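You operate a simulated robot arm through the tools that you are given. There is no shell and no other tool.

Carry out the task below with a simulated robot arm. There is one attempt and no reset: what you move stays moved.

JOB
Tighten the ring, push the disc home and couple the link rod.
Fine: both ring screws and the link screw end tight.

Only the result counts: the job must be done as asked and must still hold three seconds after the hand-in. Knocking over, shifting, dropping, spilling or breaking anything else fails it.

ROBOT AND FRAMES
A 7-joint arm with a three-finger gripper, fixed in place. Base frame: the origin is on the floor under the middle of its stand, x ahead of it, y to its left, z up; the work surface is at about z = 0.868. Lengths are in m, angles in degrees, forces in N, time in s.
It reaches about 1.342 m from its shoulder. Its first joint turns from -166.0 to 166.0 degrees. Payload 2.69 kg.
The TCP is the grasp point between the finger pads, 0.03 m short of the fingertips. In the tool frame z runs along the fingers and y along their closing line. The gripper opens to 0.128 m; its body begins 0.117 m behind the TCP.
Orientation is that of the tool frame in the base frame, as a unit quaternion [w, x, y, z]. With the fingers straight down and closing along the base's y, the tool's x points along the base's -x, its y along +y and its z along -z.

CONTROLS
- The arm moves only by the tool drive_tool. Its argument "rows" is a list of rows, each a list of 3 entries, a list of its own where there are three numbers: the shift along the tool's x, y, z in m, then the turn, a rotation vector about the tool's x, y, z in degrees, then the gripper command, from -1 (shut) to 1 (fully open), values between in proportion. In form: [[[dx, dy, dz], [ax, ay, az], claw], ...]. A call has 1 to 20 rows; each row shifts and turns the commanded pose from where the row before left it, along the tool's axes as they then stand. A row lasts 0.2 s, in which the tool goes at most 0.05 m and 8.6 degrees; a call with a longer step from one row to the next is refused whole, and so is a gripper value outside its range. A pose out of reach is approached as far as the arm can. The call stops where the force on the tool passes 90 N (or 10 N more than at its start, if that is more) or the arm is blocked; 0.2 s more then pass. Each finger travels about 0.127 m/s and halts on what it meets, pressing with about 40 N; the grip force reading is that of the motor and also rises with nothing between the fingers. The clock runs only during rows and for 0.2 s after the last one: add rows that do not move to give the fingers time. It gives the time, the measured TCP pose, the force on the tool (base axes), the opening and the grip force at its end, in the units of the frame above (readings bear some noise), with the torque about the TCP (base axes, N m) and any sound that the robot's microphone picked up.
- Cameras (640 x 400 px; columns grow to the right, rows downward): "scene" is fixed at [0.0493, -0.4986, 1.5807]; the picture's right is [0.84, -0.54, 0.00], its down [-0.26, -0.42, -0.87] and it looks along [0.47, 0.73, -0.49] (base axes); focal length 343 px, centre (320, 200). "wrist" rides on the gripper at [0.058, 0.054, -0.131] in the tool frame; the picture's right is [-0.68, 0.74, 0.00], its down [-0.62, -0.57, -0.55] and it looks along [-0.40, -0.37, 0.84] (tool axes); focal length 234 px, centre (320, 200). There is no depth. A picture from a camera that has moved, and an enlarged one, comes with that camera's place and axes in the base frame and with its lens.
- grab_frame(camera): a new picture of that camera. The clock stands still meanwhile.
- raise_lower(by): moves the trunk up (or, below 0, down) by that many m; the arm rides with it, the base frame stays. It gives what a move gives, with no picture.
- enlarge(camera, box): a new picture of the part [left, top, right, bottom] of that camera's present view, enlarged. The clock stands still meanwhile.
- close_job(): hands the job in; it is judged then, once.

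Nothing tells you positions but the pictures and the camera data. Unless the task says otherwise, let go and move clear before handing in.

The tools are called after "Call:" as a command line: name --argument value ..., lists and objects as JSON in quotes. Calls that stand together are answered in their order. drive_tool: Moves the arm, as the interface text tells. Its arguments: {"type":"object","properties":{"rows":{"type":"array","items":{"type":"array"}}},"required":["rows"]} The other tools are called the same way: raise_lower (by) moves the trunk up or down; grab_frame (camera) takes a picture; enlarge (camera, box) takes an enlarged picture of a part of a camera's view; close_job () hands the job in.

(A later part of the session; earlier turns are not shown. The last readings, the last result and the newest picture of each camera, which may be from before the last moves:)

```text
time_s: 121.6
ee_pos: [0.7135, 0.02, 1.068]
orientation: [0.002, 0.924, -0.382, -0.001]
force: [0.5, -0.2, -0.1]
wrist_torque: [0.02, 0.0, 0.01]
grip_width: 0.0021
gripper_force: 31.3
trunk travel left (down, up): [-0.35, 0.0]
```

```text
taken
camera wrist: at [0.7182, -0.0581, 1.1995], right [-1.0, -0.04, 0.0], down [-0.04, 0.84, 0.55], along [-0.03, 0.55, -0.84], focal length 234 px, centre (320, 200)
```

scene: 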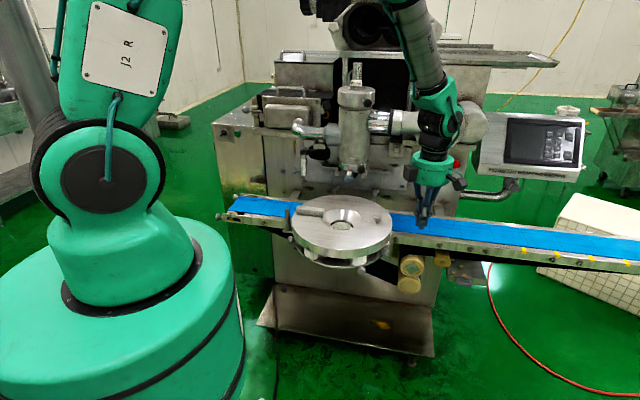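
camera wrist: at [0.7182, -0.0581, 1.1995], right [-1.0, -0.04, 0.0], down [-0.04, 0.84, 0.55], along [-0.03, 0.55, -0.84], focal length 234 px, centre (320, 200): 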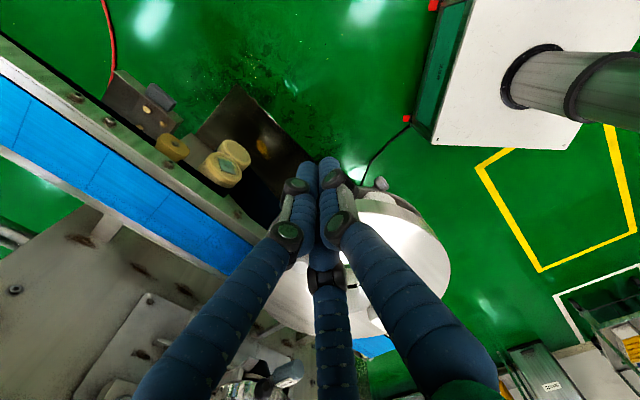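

Call:
drive_tool --rows '[[[-0.0408, 0.0154, 0], [0, 0, 0], -1], [[-0.0408, 0.0154, 0], [0, 0, 0], -1], [[-0.0408, 0.0154, 0], [0, 0, 0], -1], [[-0.0408, 0.0154, 0], [0, 0, 0], -1], [[-0.0408, 0.0154, 0], [0, 0, 0], -1], [[-0.0408, 0.0154, 0], [0, 0, 0], -1], [[0, 0, 0], [0, 0, 0], -1]]'

Call:
grab_frame --camera "wrist"

Call:
grab_frame --camera "scene"

```text
time_s: 123.2
ee_pos: [0.4767, 0.1271, 1.0664]
orientation: [0.001, 0.924, -0.383, 0.0]
force: [-0.1, 0.0, 0.0]
wrist_torque: [-0.02, -0.06, 0.01]
grip_width: 0.002
gripper_force: 31.3
trunk travel left (down, up): [-0.35, 0.0]
```

```text
taken
camera wrist: at [0.481, 0.0478, 1.1973], right [-1.0, -0.04, 0.0], down [-0.03, 0.84, 0.55], along [-0.02, 0.55, -0.84], focal length 234 px, centre (320, 200)
```

wrist: 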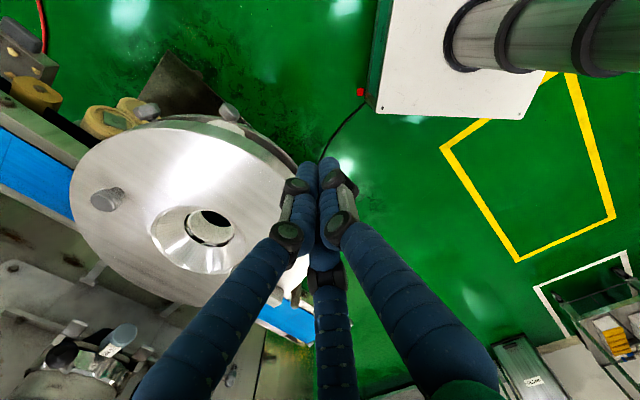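

```text
taken
```

scene: 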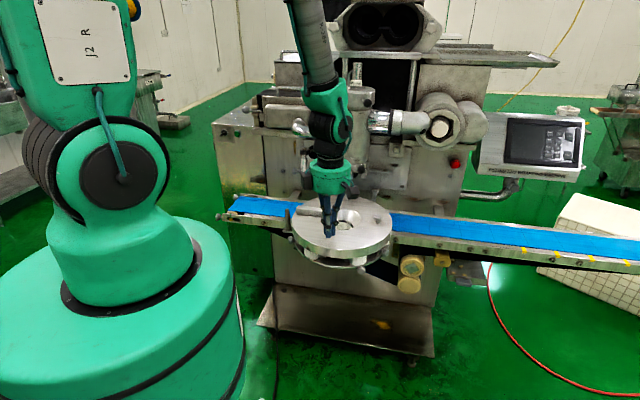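

Call:
drive_tool --rows '[[[0, 0, 0.04], [0, 0, 0], -1], [[0, 0, 0.04], [0, 0, 0], -1], [[0, 0, 0.04], [0, 0, 0], -1], [[0, 0, 0.031], [0, 0, 0], -1], [[0, 0, 0], [0, 0, 0], -1]]'

Call:
enlarge --camera "scene" --box '[270, 150, 430, 290]'

Call:
grab_frame --camera "wrist"

```text
time_s: 124.4
ee_pos: [0.4778, 0.1307, 0.916]
orientation: [0.0, 0.924, -0.382, 0.0]
force: [0.3, 0.4, -0.3]
wrist_torque: [0.0, 0.03, 0.01]
grip_width: 0.0019
gripper_force: 32.1
trunk travel left (down, up): [-0.35, 0.0]
```

```text
2.86 times, centred on (350, 220) of scene
camera zoom: at [0.0493, -0.4986, 1.5807], right [0.84, -0.54, 0.0], down [-0.26, -0.42, -0.87], along [0.47, 0.73, -0.49], focal length 980 px, centre (234, 143)
```

zoom: 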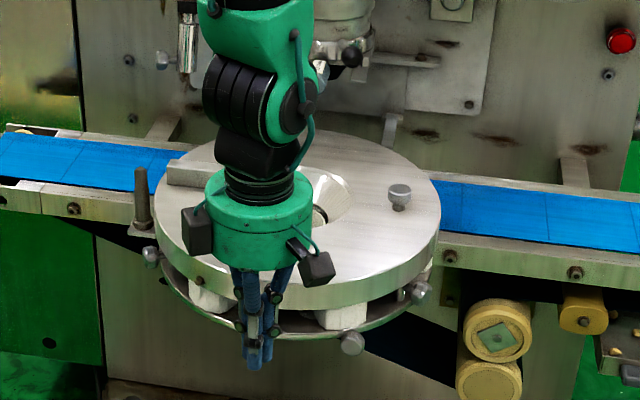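

```text
taken
camera wrist: at [0.4818, 0.053, 1.0476], right [-1.0, -0.04, 0.0], down [-0.03, 0.84, 0.55], along [-0.02, 0.55, -0.84], focal length 234 px, centre (320, 200)
```

wrist: 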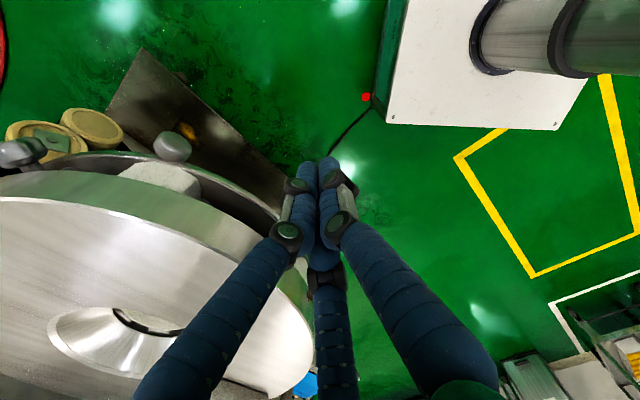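

Call:
drive_tool --rows '[[[0, -0.01, 0], [0, 0, 0], -1], [[0, -0.01, 0], [0, 0, 0], -1], [[0, -0.01, 0], [0, 0, 0], -1], [[0, -0.005, 0], [0, 0, 0], -1], [[0, -0.005, 0], [0, 0, 0], -1]]'

Call:
enlarge --camera "scene" --box '[270, 150, 430, 290]'

Call:
grab_frame --camera "wrist"

```text
time_s: 125.6
ee_pos: [0.5045, 0.1569, 0.9172]
orientation: [0.0, 0.924, -0.383, -0.001]
force: [-0.2, -0.5, 0.8]
wrist_torque: [-0.01, 0.03, 0.0]
grip_width: 0.0024
gripper_force: 30.9
trunk travel left (down, up): [-0.35, 0.0]
```

```text
2.86 times, centred on (350, 220) of scene
camera zoom: at [0.0493, -0.4986, 1.5807], right [0.84, -0.54, 0.0], down [-0.26, -0.42, -0.87], along [0.47, 0.73, -0.49], focal length 980 px, centre (234, 143)
```

zoom: 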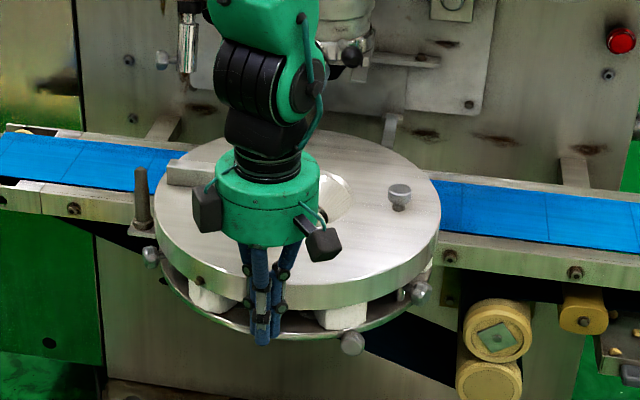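

```text
taken
camera wrist: at [0.5084, 0.0786, 1.0484], right [-1.0, -0.04, 0.0], down [-0.03, 0.84, 0.55], along [-0.02, 0.55, -0.84], focal length 234 px, centre (320, 200)
```

wrist: 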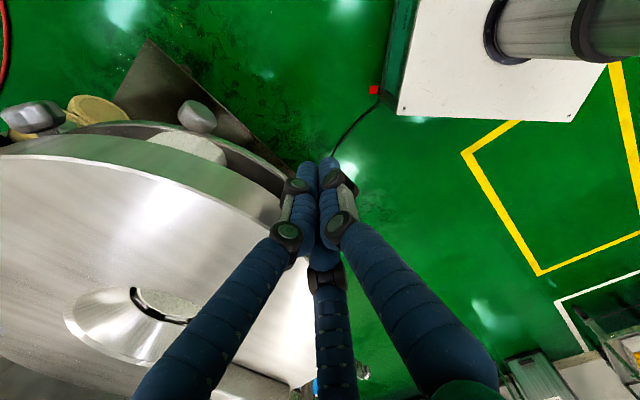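

Call:
drive_tool --rows '[[[0, -0.005, 0], [0, 0, 0], -1], [[0, -0.005, 0], [0, 0, 0], -1], [[0, -0.005, 0], [0, 0, 0], -1], [[0, -0.005, 0], [0, 0, 0], -1]]'

Call:
enlarge --camera "scene" --box '[270, 150, 430, 290]'

```text
time_s: 126.6
ee_pos: [0.5164, 0.1682, 0.9175]
orientation: [0.001, 0.924, -0.383, -0.001]
force: [-1.7, -2.1, -0.8]
wrist_torque: [0.0, 0.0, -0.04]
grip_width: 0.0018
gripper_force: 31.4
trunk travel left (down, up): [-0.35, 0.0]
```

```text
2.86 times, centred on (350, 220) of scene
camera zoom: at [0.0493, -0.4986, 1.5807], right [0.84, -0.54, 0.0], down [-0.26, -0.42, -0.87], along [0.47, 0.73, -0.49], focal length 980 px, centre (234, 143)
```

zoom: 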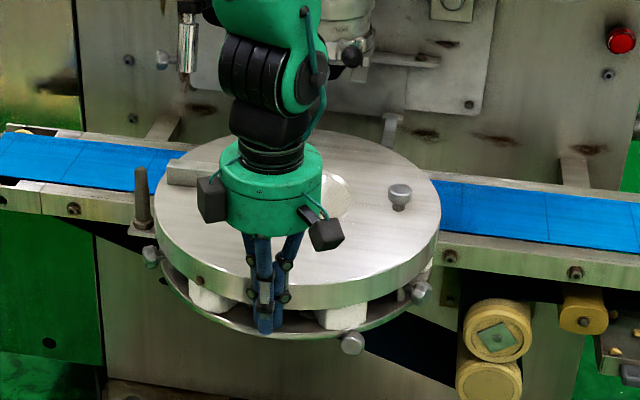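

Call:
drive_tool --rows '[[[0, -0.005, 0], [0, 0, 0], -1], [[0, -0.005, 0], [0, 0, 0], -1], [[0, -0.005, 0], [0, 0, 0], -1], [[0, -0.005, 0], [0, 0, 0], -1]]'

Call:
enlarge --camera "scene" --box '[270, 150, 430, 290]'

```text
time_s: 127.6
ee_pos: [0.5324, 0.1848, 0.92]
orientation: [0.0, 0.924, -0.382, 0.0]
force: [-0.2, 0.3, 0.7]
wrist_torque: [-0.02, -0.02, -0.01]
grip_width: 0.0019
gripper_force: 31.1
trunk travel left (down, up): [-0.35, 0.0]
```

```text
2.86 times, centred on (350, 220) of scene
camera zoom: at [0.0493, -0.4986, 1.5807], right [0.84, -0.54, 0.0], down [-0.26, -0.42, -0.87], along [0.47, 0.73, -0.49], focal length 980 px, centre (234, 143)
```

zoom: 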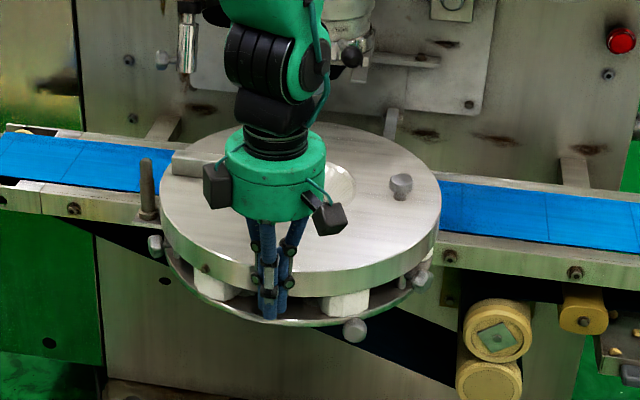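

The whole disc assembly slides readily under the push. I'll keep pushing along the rails.

Call:
drive_tool --rows '[[[0, -0.008, 0], [0, 0, 0], -1], [[0, -0.008, 0], [0, 0, 0], -1], [[0, -0.008, 0], [0, 0, 0], -1], [[0, -0.008, 0], [0, 0, 0], -1], [[0, -0.008, 0], [0, 0, 0], -1], [[0, -0.008, 0], [0, 0, 0], -1]]'

Call:
grab_frame --camera "scene"

Call:
enlarge --camera "scene" --box '[270, 120, 430, 290]'

```text
time_s: 129.0
ee_pos: [0.5672, 0.2169, 0.9177]
orientation: [0.0, 0.924, -0.383, -0.001]
force: [0.5, -0.9, 0.1]
wrist_torque: [-0.02, -0.01, 0.0]
grip_width: 0.002
gripper_force: 31.5
trunk travel left (down, up): [-0.35, 0.0]
```

```text
taken
```

scene: 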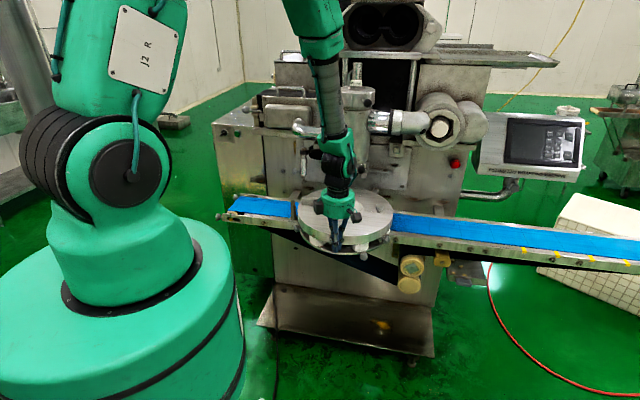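

```text
2.35 times, centred on (350, 205) of scene
camera zoom: at [0.0493, -0.4986, 1.5807], right [0.84, -0.54, 0.0], down [-0.26, -0.42, -0.87], along [0.47, 0.73, -0.49], focal length 807 px, centre (249, 188)
```

zoom: 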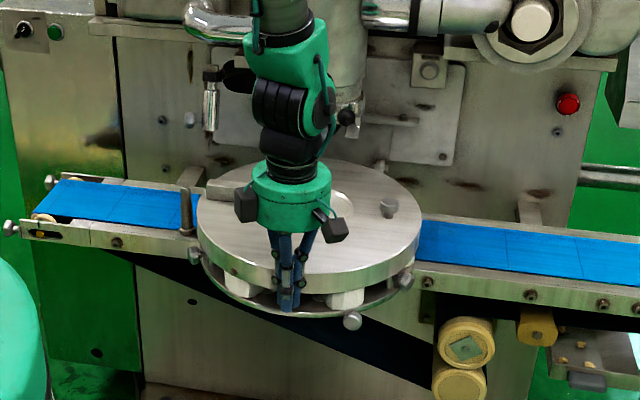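

Call:
drive_tool --rows '[[[0, -0.008, 0], [0, 0, 0], -1], [[0, -0.008, 0], [0, 0, 0], -1], [[0, -0.008, 0], [0, 0, 0], -1], [[0, -0.008, 0], [0, 0, 0], -1], [[0, -0.008, 0], [0, 0, 0], -1], [[0, -0.008, 0], [0, 0, 0], -1]]'

Call:
enlarge --camera "scene" --box '[270, 120, 430, 290]'

Call:
grab_frame --camera "wrist"

```text
time_s: 130.4
ee_pos: [0.5995, 0.2519, 0.916]
orientation: [0.0, 0.924, -0.383, -0.001]
force: [-0.5, -0.1, -0.7]
wrist_torque: [-0.01, 0.0, 0.02]
grip_width: 0.002
gripper_force: 31.5
trunk travel left (down, up): [-0.35, 0.0]
```

```text
2.35 times, centred on (350, 205) of scene
camera zoom: at [0.0493, -0.4986, 1.5807], right [0.84, -0.54, 0.0], down [-0.26, -0.42, -0.87], along [0.47, 0.73, -0.49], focal length 807 px, centre (249, 188)
```

zoom: 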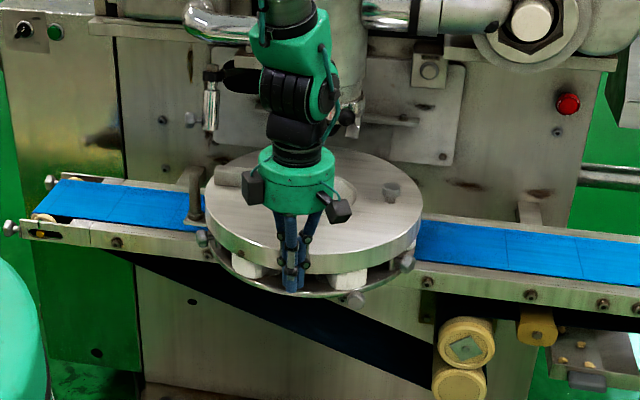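

```text
taken
camera wrist: at [0.6043, 0.1738, 1.0465], right [-1.0, -0.04, 0.0], down [-0.03, 0.84, 0.55], along [-0.02, 0.55, -0.84], focal length 234 px, centre (320, 200)
```

wrist: 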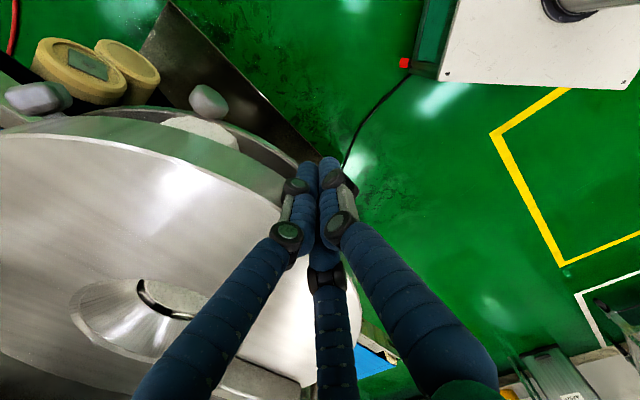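

Call:
drive_tool --rows '[[[0, -0.007, 0], [0, 0, 0], -1], [[0, -0.007, 0], [0, 0, 0], -1], [[0, -0.007, 0], [0, 0, 0], -1], [[0, -0.007, 0], [0, 0, 0], -1], [[0, -0.007, 0], [0, 0, 0], -1]]'

Call:
enlarge --camera "scene" --box '[270, 120, 430, 290]'

```text
time_s: 131.6
ee_pos: [0.6269, 0.2769, 0.9179]
orientation: [0.0, 0.924, -0.383, 0.0]
force: [0.3, -1.2, 0.6]
wrist_torque: [-0.02, -0.02, 0.01]
grip_width: 0.0022
gripper_force: 31.4
trunk travel left (down, up): [-0.35, 0.0]
```

```text
2.35 times, centred on (350, 205) of scene
camera zoom: at [0.0493, -0.4986, 1.5807], right [0.84, -0.54, 0.0], down [-0.26, -0.42, -0.87], along [0.47, 0.73, -0.49], focal length 807 px, centre (249, 188)
```

zoom: 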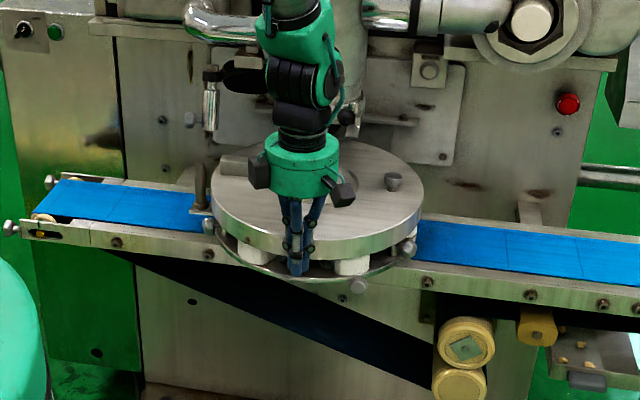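

Call:
drive_tool --rows '[[[0, -0.006, 0], [0, 0, 0], -1], [[0, -0.006, 0], [0, 0, 0], -1], [[0, -0.006, 0], [0, 0, 0], -1], [[0, -0.006, 0], [0, 0, 0], -1]]'

Call:
enlarge --camera "scene" --box '[270, 120, 430, 290]'

```text
time_s: 132.6
ee_pos: [0.644, 0.2945, 0.9183]
orientation: [0.0, 0.924, -0.383, 0.0]
force: [-0.9, 0.9, 0.8]
wrist_torque: [-0.02, -0.03, -0.02]
grip_width: 0.0021
gripper_force: 31.7
trunk travel left (down, up): [-0.35, 0.0]
```

```text
2.35 times, centred on (350, 205) of scene
camera zoom: at [0.0493, -0.4986, 1.5807], right [0.84, -0.54, 0.0], down [-0.26, -0.42, -0.87], along [0.47, 0.73, -0.49], focal length 807 px, centre (249, 188)
```

zoom: 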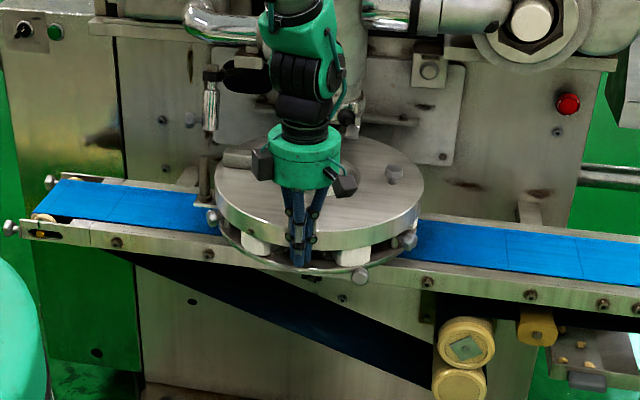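

Call:
drive_tool --rows '[[[0, -0.006, 0], [0, 0, 0], -1], [[0, -0.006, 0], [0, 0, 0], -1], [[0, -0.006, 0], [0, 0, 0], -1], [[0, -0.006, 0], [0, 0, 0], -1]]'

Call:
enlarge --camera "scene" --box '[270, 120, 430, 290]'

```text
time_s: 133.6
ee_pos: [0.6591, 0.3112, 0.9158]
orientation: [0.0, 0.924, -0.383, 0.0]
force: [-0.5, 0.2, -0.2]
wrist_torque: [0.04, -0.01, -0.01]
grip_width: 0.0021
gripper_force: 31.3
trunk travel left (down, up): [-0.35, 0.0]
```

```text
2.35 times, centred on (350, 205) of scene
camera zoom: at [0.0493, -0.4986, 1.5807], right [0.84, -0.54, 0.0], down [-0.26, -0.42, -0.87], along [0.47, 0.73, -0.49], focal length 807 px, centre (249, 188)
```

zoom: 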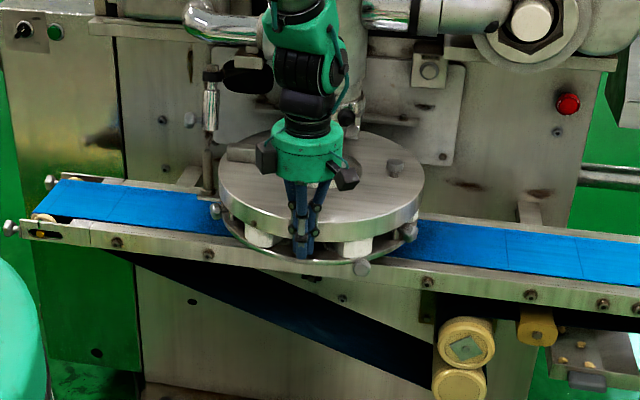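

Call:
enlarge --camera "scene" --box '[275, 140, 335, 215]'

Call:
drive_tool --rows '[[[0, -0.004, 0], [0, 0, 0], -1], [[0, -0.004, 0], [0, 0, 0], -1], [[0, -0.004, 0], [0, 0, 0], -1]]'

Call:
enlarge --camera "scene" --box '[275, 140, 335, 215]'

```text
5.33 times, centred on (305, 178) of scene
camera zoom: at [0.0493, -0.4986, 1.5807], right [0.84, -0.54, 0.0], down [-0.26, -0.42, -0.87], along [0.47, 0.73, -0.49], focal length 1829 px, centre (400, 320)
```

zoom: 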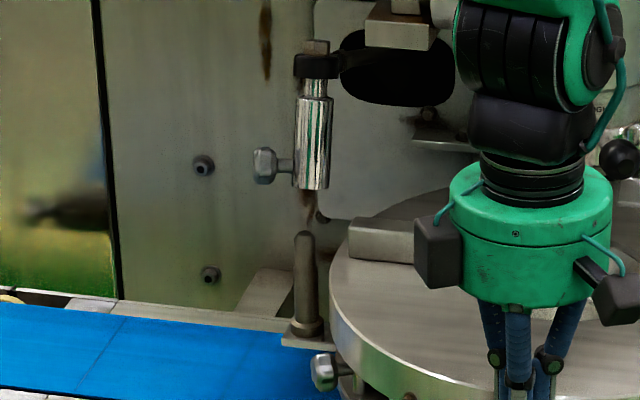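

```text
time_s: 134.4
ee_pos: [0.6687, 0.3213, 0.9161]
orientation: [0.0, 0.924, -0.383, 0.0]
force: [-0.1, 0.2, 0.3]
wrist_torque: [0.02, 0.02, 0.01]
grip_width: 0.0021
gripper_force: 31.3
trunk travel left (down, up): [-0.35, 0.0]
```

```text
5.33 times, centred on (305, 178) of scene
camera zoom: at [0.0493, -0.4986, 1.5807], right [0.84, -0.54, 0.0], down [-0.26, -0.42, -0.87], along [0.47, 0.73, -0.49], focal length 1829 px, centre (400, 320)
```

zoom: 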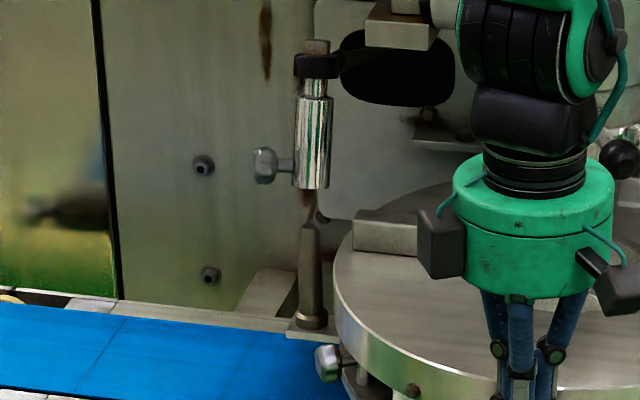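

Call:
drive_tool --rows '[[[0, -0.003, 0], [0, 0, 0], -1], [[0, -0.003, 0], [0, 0, 0], -1], [[0, -0.003, 0], [0, 0, 0], -1]]'

Call:
enlarge --camera "scene" --box '[275, 140, 335, 215]'

```text
time_s: 135.2
ee_pos: [0.6726, 0.3263, 0.9174]
orientation: [0.001, 0.924, -0.383, -0.001]
force: [-1.4, -0.8, -0.5]
wrist_torque: [-0.01, -0.01, 0.01]
grip_width: 0.0018
gripper_force: 31.9
trunk travel left (down, up): [-0.35, 0.0]
```

```text
5.33 times, centred on (305, 178) of scene
camera zoom: at [0.0493, -0.4986, 1.5807], right [0.84, -0.54, 0.0], down [-0.26, -0.42, -0.87], along [0.47, 0.73, -0.49], focal length 1829 px, centre (400, 320)
```

zoom: 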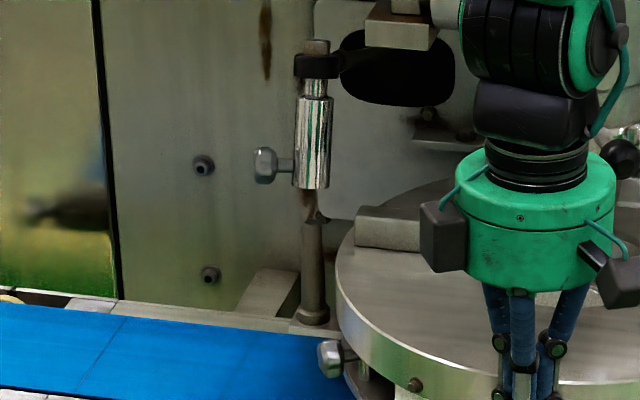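

Call:
drive_tool --rows '[[[0, -0.003, 0], [0, 0, 0], -1], [[0, -0.003, 0], [0, 0, 0], -1], [[0, -0.003, 0], [0, 0, 0], -1], [[0, 0, 0], [0, 0, 0], -1]]'

Call:
enlarge --camera "scene" --box '[275, 140, 335, 215]'

Call:
enlarge --camera "scene" --box '[290, 120, 410, 260]'

```text
time_s: 136.2
ee_pos: [0.6806, 0.3322, 0.9165]
orientation: [0.001, 0.924, -0.383, 0.0]
force: [0.3, 0.8, -0.2]
wrist_torque: [-0.02, -0.02, -0.02]
grip_width: 0.0021
gripper_force: 32.0
trunk travel left (down, up): [-0.35, 0.0]
```

```text
5.33 times, centred on (305, 178) of scene
camera zoom: at [0.0493, -0.4986, 1.5807], right [0.84, -0.54, 0.0], down [-0.26, -0.42, -0.87], along [0.47, 0.73, -0.49], focal length 1829 px, centre (400, 320)
```

zoom: 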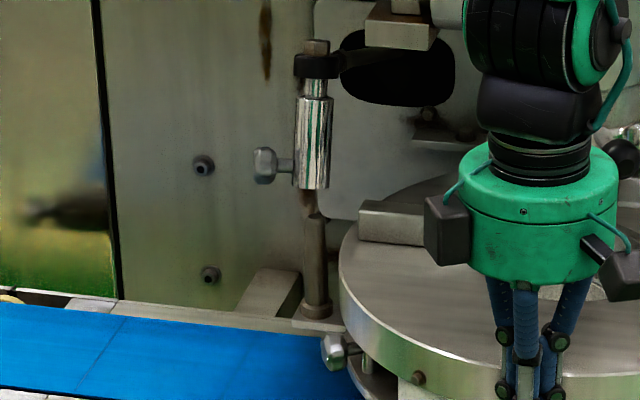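

```text
2.86 times, centred on (350, 190) of scene
camera zoom: at [0.0493, -0.4986, 1.5807], right [0.84, -0.54, 0.0], down [-0.26, -0.42, -0.87], along [0.47, 0.73, -0.49], focal length 980 px, centre (234, 229)
```

zoom: 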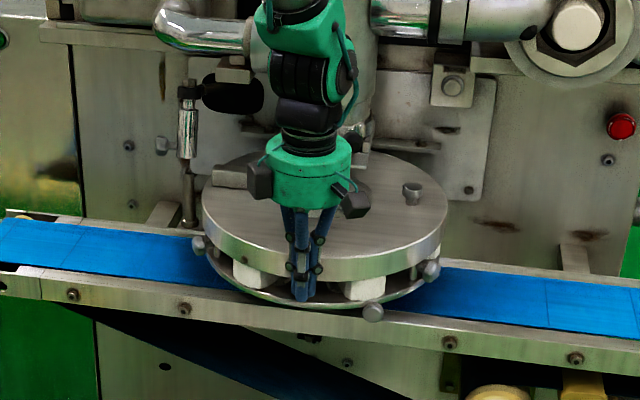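

The disc still slides with almost no resistance and the post now seems to be right by the rod. I'll back off and check the alignment before pushing any further.

Call:
drive_tool --rows '[[[0, 0.03, 0], [0, 0, 0], -1], [[0, 0.04, -0.01], [0, 0, 0], -1], [[0, 0.04, -0.04], [0, 0, 0], -1], [[0, 0.04, -0.04], [0, 0, 0], -1], [[0, 0.04, -0.04], [0, 0, 0], -1], [[0, 0, 0], [0, 0, 0], -1]]'

Call:
grab_frame --camera "scene"

Call:
enlarge --camera "scene" --box '[290, 120, 410, 260]'

Call:
grab_frame --camera "wrist"

```text
refused: row 3 steps farther than a row can; nothing moved
```

```text
taken
```

scene: 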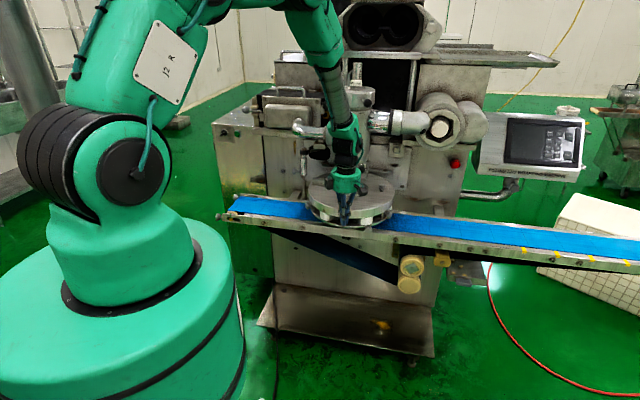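

```text
2.86 times, centred on (350, 190) of scene
camera zoom: at [0.0493, -0.4986, 1.5807], right [0.84, -0.54, 0.0], down [-0.26, -0.42, -0.87], along [0.47, 0.73, -0.49], focal length 980 px, centre (234, 229)
```

zoom: 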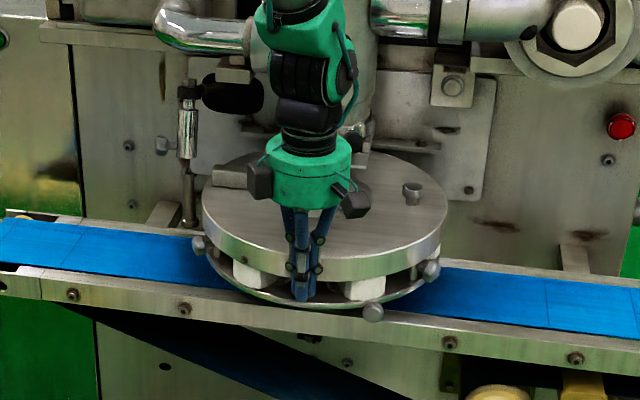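

```text
taken
camera wrist: at [0.6849, 0.2538, 1.0476], right [-1.0, -0.04, 0.0], down [-0.03, 0.84, 0.55], along [-0.02, 0.55, -0.84], focal length 234 px, centre (320, 200)
```

wrist: 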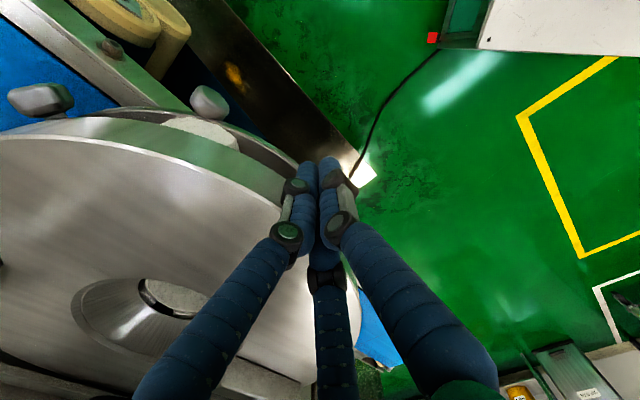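

Call:
drive_tool --rows '[[[0, 0.03, 0], [0, 0, 0], -1], [[0, 0.03, -0.01], [0, 0, 0], -1], [[0, 0.03, -0.03], [0, 0, 0], -1], [[0, 0.03, -0.03], [0, 0, 0], -1], [[0, 0.03, -0.03], [0, 0, 0], -1], [[0, 0, 0], [0, 0, 0], -1]]'

Call:
enlarge --camera "scene" --box '[290, 120, 410, 260]'

Call:
grab_frame --camera "wrist"

```text
time_s: 137.6
ee_pos: [0.5764, 0.224, 1.0174]
orientation: [0.001, 0.924, -0.382, -0.001]
force: [-0.3, -1.1, 0.1]
wrist_torque: [0.02, 0.0, 0.0]
grip_width: 0.0021
gripper_force: 31.5
trunk travel left (down, up): [-0.35, 0.0]
```

```text
2.86 times, centred on (350, 190) of scene
camera zoom: at [0.0493, -0.4986, 1.5807], right [0.84, -0.54, 0.0], down [-0.26, -0.42, -0.87], along [0.47, 0.73, -0.49], focal length 980 px, centre (234, 229)
```

zoom: 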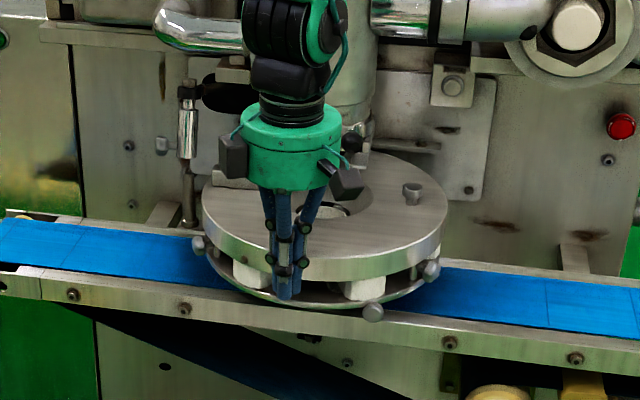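

```text
taken
camera wrist: at [0.5804, 0.1461, 1.1482], right [-1.0, -0.04, 0.0], down [-0.03, 0.84, 0.55], along [-0.02, 0.55, -0.84], focal length 234 px, centre (320, 200)
```

wrist: 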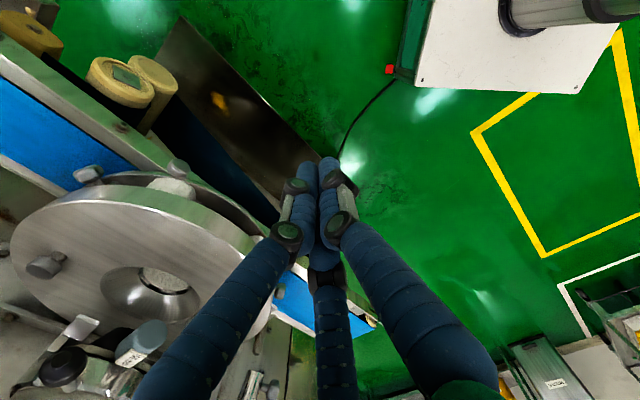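

Call:
drive_tool --rows '[[[0, 0, -0.04], [0, 0, 0], -1], [[0, 0, -0.04], [0, 0, 0], -1], [[-0.0305, -0.0051, -0.02], [0, 0, 0], -1], [[-0.0305, -0.0051, -0.02], [0, 0, 0], -1], [[-0.0305, -0.0051, -0.02], [0, 0, 0], -1], [[-0.0305, -0.0051, -0.02], [0, 0, 0], -1], [[-0.0305, -0.0051, -0.02], [0, 0, 0], -1], [[-0.0305, -0.0051, 0], [0, 0, 0], -1], [[-0.0305, -0.0051, 0], [0, 0, 0], -1], [[0, 0, 0], [0, 0, 0], -1]]'

Call:
grab_frame --camera "scene"

Call:
enlarge --camera "scene" --box '[280, 110, 420, 240]'

Call:
enlarge --camera "scene" --box '[290, 140, 330, 210]'

```text
time_s: 139.8
ee_pos: [0.4497, 0.4026, 1.1994]
orientation: [0.0, 0.924, -0.383, 0.0]
force: [-0.9, 0.2, 0.0]
wrist_torque: [-0.01, -0.06, -0.05]
grip_width: 0.0021
gripper_force: 30.9
trunk travel left (down, up): [-0.35, 0.0]
```

```text
taken
```

scene: 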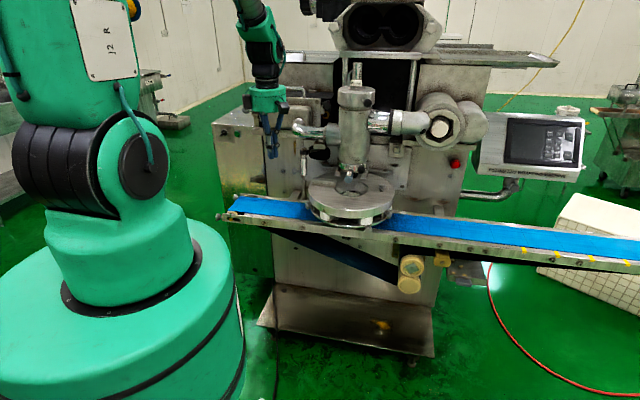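

```text
3.08 times, centred on (350, 175) of scene
camera zoom: at [0.0493, -0.4986, 1.5807], right [0.84, -0.54, 0.0], down [-0.26, -0.42, -0.87], along [0.47, 0.73, -0.49], focal length 1055 px, centre (228, 277)
```

zoom: 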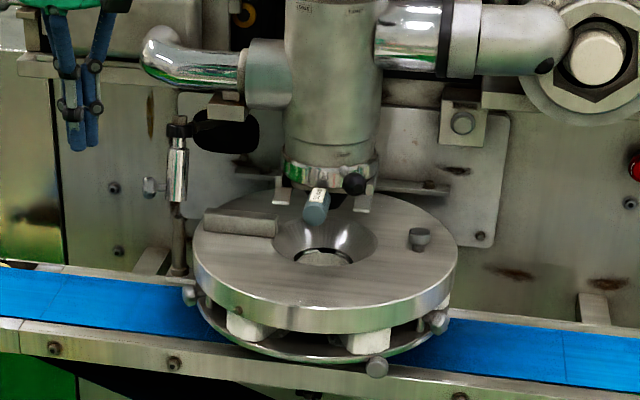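

```text
5.71 times, centred on (310, 175) of scene
camera zoom: at [0.0493, -0.4986, 1.5807], right [0.84, -0.54, 0.0], down [-0.26, -0.42, -0.87], along [0.47, 0.73, -0.49], focal length 1960 px, centre (377, 343)
```

zoom: 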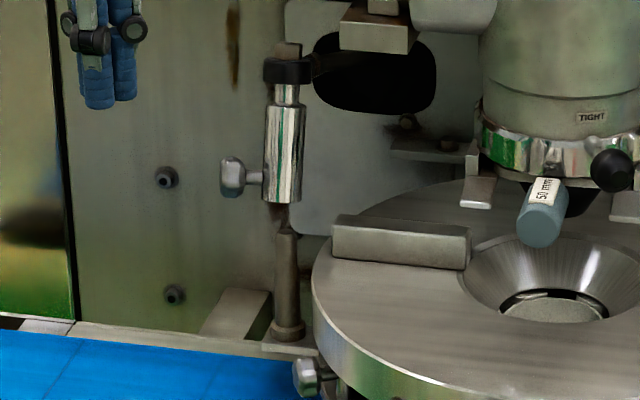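

The arm is now clear of the view: the post stands almost directly under the link rod and the disc hole is near the nozzle. I'll check the alignment precisely with the wrist camera.

Call:
grab_frame --camera "wrist"

Call:
enlarge --camera "wrist" --box '[140, 150, 260, 270]'

Call:
enlarge --camera "wrist" --box '[0, 150, 140, 290]'

```text
taken
camera wrist: at [0.4553, 0.3243, 1.3314], right [-1.0, -0.04, 0.0], down [-0.03, 0.84, 0.55], along [-0.02, 0.55, -0.84], focal length 234 px, centre (320, 200)
```

wrist: 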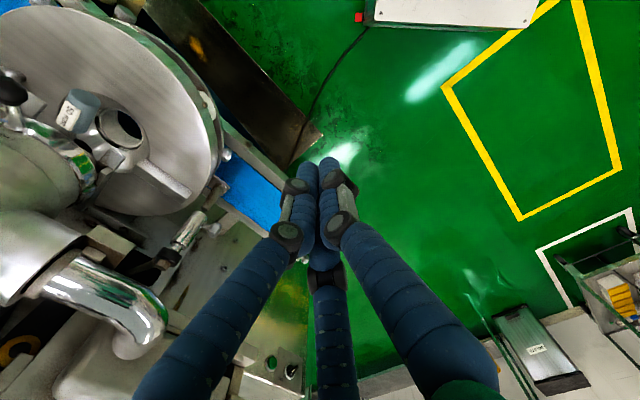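

```text
3.33 times, centred on (200, 210) of wrist
camera zoom: at [0.4553, 0.3243, 1.3314], right [-1.0, -0.04, 0.0], down [-0.03, 0.84, 0.55], along [-0.02, 0.55, -0.84], focal length 781 px, centre (720, 167)
```

zoom: 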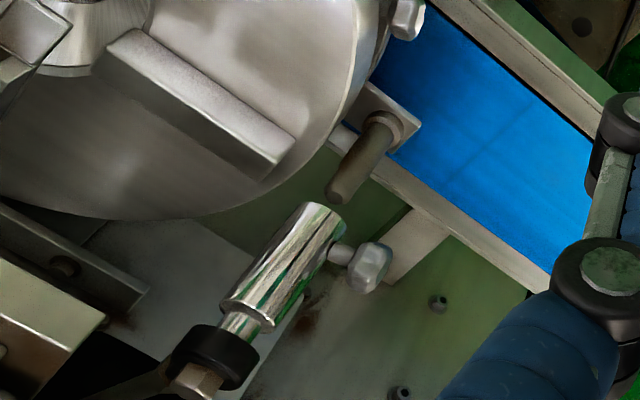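

```text
2.86 times, centred on (70, 220) of wrist
camera zoom: at [0.4553, 0.3243, 1.3314], right [-1.0, -0.04, 0.0], down [-0.03, 0.84, 0.55], along [-0.02, 0.55, -0.84], focal length 669 px, centre (1034, 143)
```

zoom: 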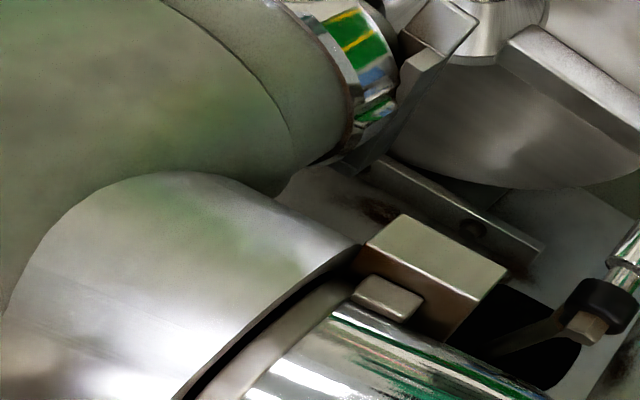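

Call:
drive_tool --rows '[[[-0.0338, -0.0268, 0.005], [0, 0, 0], -0.5], [[-0.0338, -0.0268, 0.005], [0, 0, 0], 0], [[-0.0338, -0.0268, 0.005], [0, 0, 0], 0.5], [[-0.0338, -0.0268, 0.005], [0, 0, 0], 1], [[-0.0338, -0.0268, 0.005], [0, 0, 0], 1], [[-0.0338, -0.0268, 0.005], [0, 0, 0], 1], [[0, 0, 0], [0, 0, 0], 1]]'

Call:
drive_tool --rows '[[[0, 0, 0], [0, 0, 8.5], 1], [[0, 0, 0], [0, 0, 8.5], 1], [[0, 0, 0], [0, 0, 8.5], 1], [[0, 0, 0], [0, 0, 8.5], 1], [[0, 0, 0], [0, 0, 8.5], 1], [[0, 0, 0], [0, 0, 8.5], 1], [[0, 0, 0], [0, 0, 8.5], 1], [[0, 0, 0], [0, 0, 8.5], 1], [[0, 0, 0], [0, 0, 8.5], 1], [[0, 0, 0], [0, 0, 8.5], 1], [[0, 0, 0], [0, 0, 8.5], 1], [[0, 0, 0], [0, 0, 8.5], 1], [[0, 0, 0], [0, 0, 8.5], 1], [[0, 0, 0], [0, 0, 8.5], 1], [[0, 0, 0], [0, 0, 8.5], 1], [[0, 0, 0], [0, 0, 7.5], 1], [[0, 0, 0], [0, 0, 0], 1]]'

Call:
grab_frame --camera "wrist"

Call:
enlarge --camera "wrist" --box '[340, 200, 500, 360]'

```text
time_s: 141.4
ee_pos: [0.4179, 0.6581, 1.1647]
orientation: [0.001, 0.924, -0.382, 0.0]
force: [-0.5, 0.3, 0.4]
wrist_torque: [0.0, -0.02, -0.02]
grip_width: 0.1278
gripper_force: 0.0
trunk travel left (down, up): [-0.35, 0.0]
```

```text
time_s: 145.0
ee_pos: [0.4195, 0.6588, 1.1686]
orientation: [-0.001, 0.001, 1.0, -0.001]
force: [0.0, 0.0, -0.3]
wrist_torque: [0.03, 0.0, 0.02]
grip_width: 0.1282
gripper_force: 0.1
trunk travel left (down, up): [-0.35, 0.0]
```

```text
taken
camera wrist: at [0.3626, 0.7144, 1.2986], right [0.68, 0.74, 0.0], down [0.62, -0.57, 0.55], along [0.4, -0.37, -0.84], focal length 234 px, centre (320, 200)
```

wrist: 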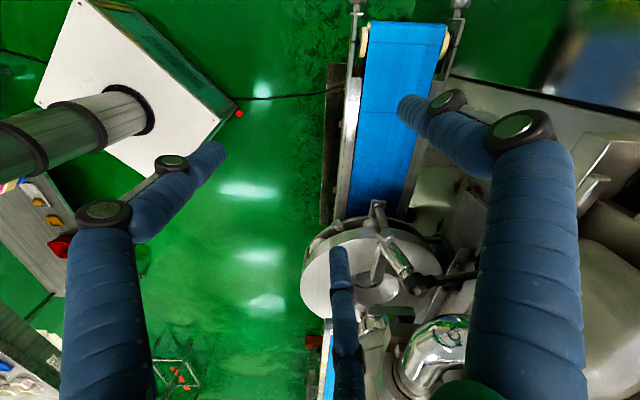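

```text
2.50 times, centred on (420, 280) of wrist
camera zoom: at [0.3626, 0.7144, 1.2986], right [0.68, 0.74, 0.0], down [0.62, -0.57, 0.55], along [0.4, -0.37, -0.84], focal length 585 px, centre (70, 0)
```

zoom: 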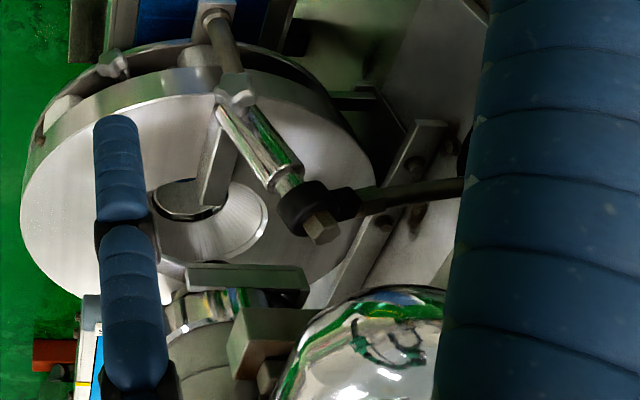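

The rod hangs tilted about 17° on its lever (its foot swung toward the robot) and the post still seems about 1 cm short of the rod's vertical position, so the disc isn't quite home. I'll go back and push it further until it stops.

Call:
drive_tool --rows '[[[-0.0136, -0.04, 0.0064], [0, 0, 0], 0.5], [[-0.0136, -0.04, 0.0064], [0, 0, 0], 0], [[-0.0136, -0.04, 0.0064], [0, 0, 0], -0.5], [[-0.0136, -0.04, 0.0064], [0, 0, 0], -1], [[-0.0136, -0.04, 0.0064], [0, 0, 0], -1], [[-0.0136, -0.04, 0.0064], [0, 0, 0], -1], [[-0.0136, -0.04, 0.0064], [0, 0, 0], -1], [[-0.0136, -0.04, 0.0064], [0, 0, 0], -1], [[-0.0136, -0.04, 0.0064], [0, 0, 0], -1], [[-0.0136, -0.04, 0.0064], [0, 0, 0], -1], [[-0.0136, -0.04, 0.0064], [0, 0, 0], -1], [[0, 0, 0], [0, 0, 0], -1]]'

Call:
enlarge --camera "scene" --box '[270, 120, 430, 290]'

```text
time_s: 147.6
ee_pos: [0.5726, 0.2167, 1.0972]
orientation: [-0.001, -0.001, 1.0, -0.001]
force: [-0.5, 0.1, -0.1]
wrist_torque: [0.04, 0.05, -0.01]
grip_width: 0.0023
gripper_force: 31.2
trunk travel left (down, up): [-0.35, 0.0]
```

```text
2.35 times, centred on (350, 205) of scene
camera zoom: at [0.0493, -0.4986, 1.5807], right [0.84, -0.54, 0.0], down [-0.26, -0.42, -0.87], along [0.47, 0.73, -0.49], focal length 807 px, centre (249, 188)
```

zoom: 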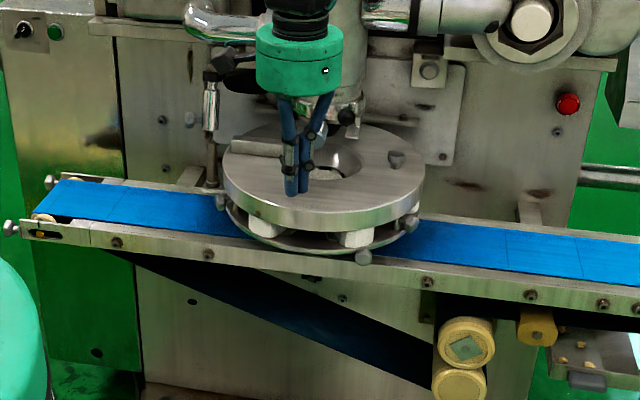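

Call:
drive_tool --rows '[[[0, 0, 0.045], [0, 0, 0], -1], [[0, 0, 0.045], [0, 0, 0], -1], [[0, 0, 0.045], [0, 0, 0], -1], [[0, 0, 0.045], [0, 0, 0], -1], [[-0.021, 0.024, 0], [0, 0, 0], -1], [[-0.022, 0.022, 0], [0, 0, 0], -1], [[-0.022, 0.022, 0], [0, 0, 0], -1], [[-0.015, 0.015, 0], [0, 0, 0], -1], [[-0.007, 0.007, 0], [0, 0, 0], -1], [[0, 0, 0], [0, 0, 0], -1]]'

Call:
enlarge --camera "scene" --box '[290, 140, 330, 210]'

Call:
enlarge --camera "scene" --box '[270, 120, 430, 290]'

```text
time_s: 149.8
ee_pos: [0.6571, 0.3094, 0.9173]
orientation: [0.0, 0.0, 1.0, -0.001]
force: [0.3, 0.3, 0.0]
wrist_torque: [0.03, 0.02, -0.01]
grip_width: 0.0018
gripper_force: 31.5
trunk travel left (down, up): [-0.35, 0.0]
```

```text
5.71 times, centred on (310, 175) of scene
camera zoom: at [0.0493, -0.4986, 1.5807], right [0.84, -0.54, 0.0], down [-0.26, -0.42, -0.87], along [0.47, 0.73, -0.49], focal length 1960 px, centre (377, 343)
```

zoom: 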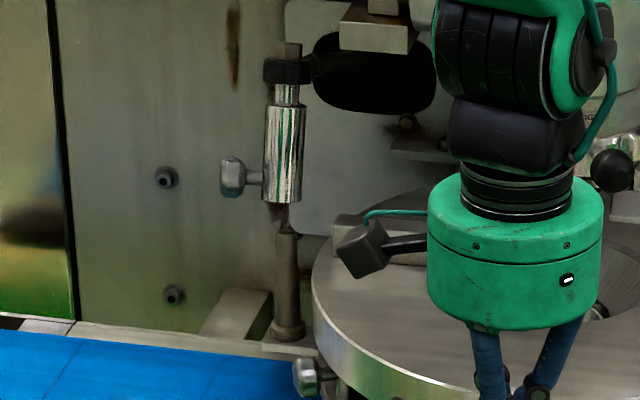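

```text
2.35 times, centred on (350, 205) of scene
camera zoom: at [0.0493, -0.4986, 1.5807], right [0.84, -0.54, 0.0], down [-0.26, -0.42, -0.87], along [0.47, 0.73, -0.49], focal length 807 px, centre (249, 188)
```

zoom: 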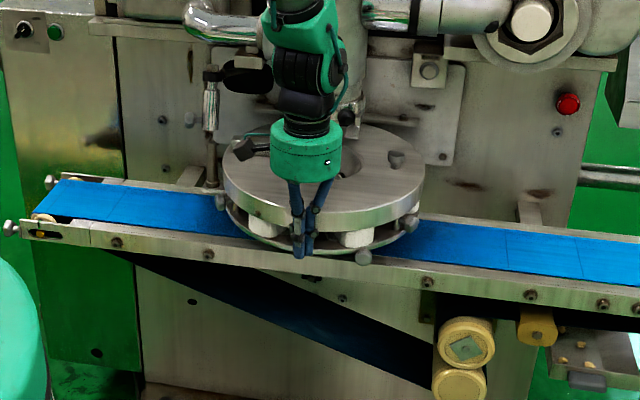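

Call:
drive_tool --rows '[[[-0.008, 0.008, 0], [0, 0, 0], -1], [[-0.008, 0.008, 0], [0, 0, 0], -1], [[-0.004, 0.004, 0], [0, 0, 0], -1], [[-0.003, 0.003, 0], [0, 0, 0], -1], [[-0.003, 0.003, 0], [0, 0, 0], -1], [[0, 0, 0], [0, 0, 0], -1]]'

Call:
enlarge --camera "scene" --box '[290, 140, 330, 210]'

```text
time_s: 151.2
ee_pos: [0.6818, 0.3349, 0.9173]
orientation: [-0.001, 0.0, 1.0, 0.0]
force: [-1.0, -0.5, 0.5]
wrist_torque: [0.0, 0.0, 0.0]
grip_width: 0.0019
gripper_force: 31.2
trunk travel left (down, up): [-0.35, 0.0]
```

```text
5.71 times, centred on (310, 175) of scene
camera zoom: at [0.0493, -0.4986, 1.5807], right [0.84, -0.54, 0.0], down [-0.26, -0.42, -0.87], along [0.47, 0.73, -0.49], focal length 1960 px, centre (377, 343)
```

zoom: 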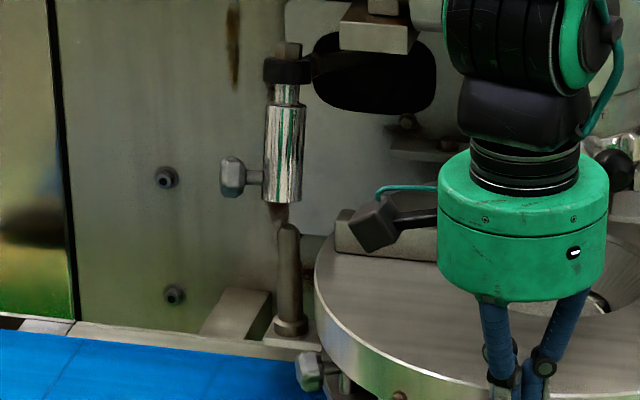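

Call:
drive_tool --rows '[[[-0.002, 0.002, 0], [0, 0, 0], -1], [[-0.002, 0.002, 0], [0, 0, 0], -1], [[0, 0, 0], [0, 0, 0], -1]]'

Call:
drive_tool --rows '[[[-0.002, 0.002, 0], [0, 0, 0], -1], [[-0.002, 0.002, 0], [0, 0, 0], -1], [[0, 0, 0], [0, 0, 0], -1]]'

Call:
enlarge --camera "scene" --box '[290, 140, 330, 210]'

```text
time_s: 152.0
ee_pos: [0.6816, 0.3379, 0.9168]
orientation: [-0.002, 0.001, 1.0, -0.001]
force: [-16.9, -14.4, 6.0]
wrist_torque: [0.3, -0.27, 0.28]
grip_width: 0.002
gripper_force: 31.0
trunk travel left (down, up): [-0.35, 0.0]
```

```text
time_s: 152.8
ee_pos: [0.6825, 0.3375, 0.9175]
orientation: [-0.004, 0.0, 1.0, -0.002]
force: [-48.7, -44.2, 11.0]
wrist_torque: [0.82, -0.73, 0.8]
grip_width: 0.0017
gripper_force: 31.5
trunk travel left (down, up): [-0.35, 0.0]
```

```text
5.71 times, centred on (310, 175) of scene
camera zoom: at [0.0493, -0.4986, 1.5807], right [0.84, -0.54, 0.0], down [-0.26, -0.42, -0.87], along [0.47, 0.73, -0.49], focal length 1960 px, centre (377, 343)
```

zoom: 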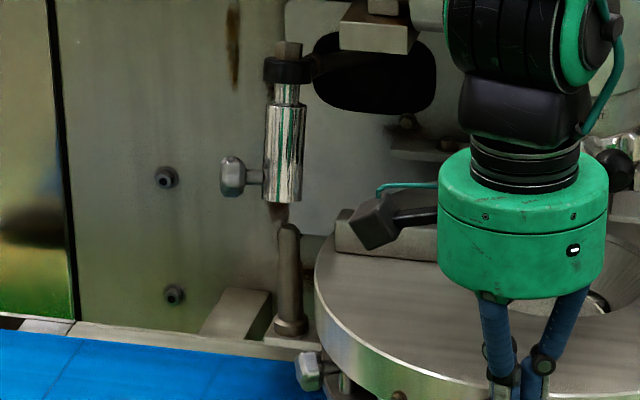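

The push force jumped to about 65 N with no further motion, so the disc is against its stop: home. I'll retreat and look at the rod and post.

Call:
drive_tool --rows '[[[0.005, -0.005, 0], [0, 0, 0], -1], [[0.025, -0.025, 0], [0, 0, 0], -1], [[0.025, -0.025, -0.02], [0, 0, 0], -1], [[0.02, -0.02, -0.04], [0, 0, 0], -1], [[0, 0, -0.045], [0, 0, 0], -1], [[0, 0, -0.045], [0, 0, 0], -1], [[0, 0, 0], [0, 0, 0], -1]]'

Call:
enlarge --camera "scene" --box '[290, 140, 330, 210]'

```text
time_s: 154.4
ee_pos: [0.6149, 0.2686, 1.0688]
orientation: [-0.001, -0.001, 1.0, 0.0]
force: [-1.0, 0.5, 0.7]
wrist_torque: [-0.01, -0.02, 0.02]
grip_width: 0.0021
gripper_force: 31.7
trunk travel left (down, up): [-0.35, 0.0]
```

```text
5.71 times, centred on (310, 175) of scene
camera zoom: at [0.0493, -0.4986, 1.5807], right [0.84, -0.54, 0.0], down [-0.26, -0.42, -0.87], along [0.47, 0.73, -0.49], focal length 1960 px, centre (377, 343)
```

zoom: 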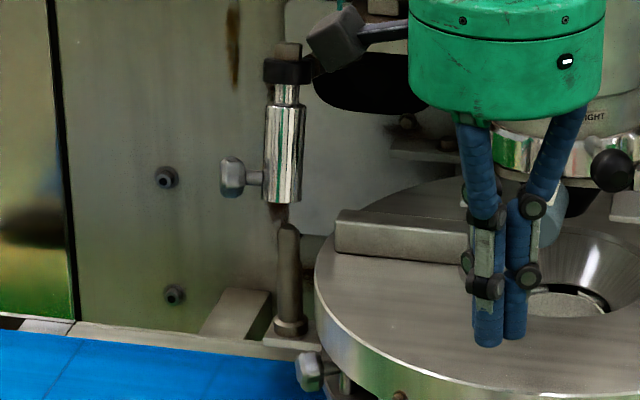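

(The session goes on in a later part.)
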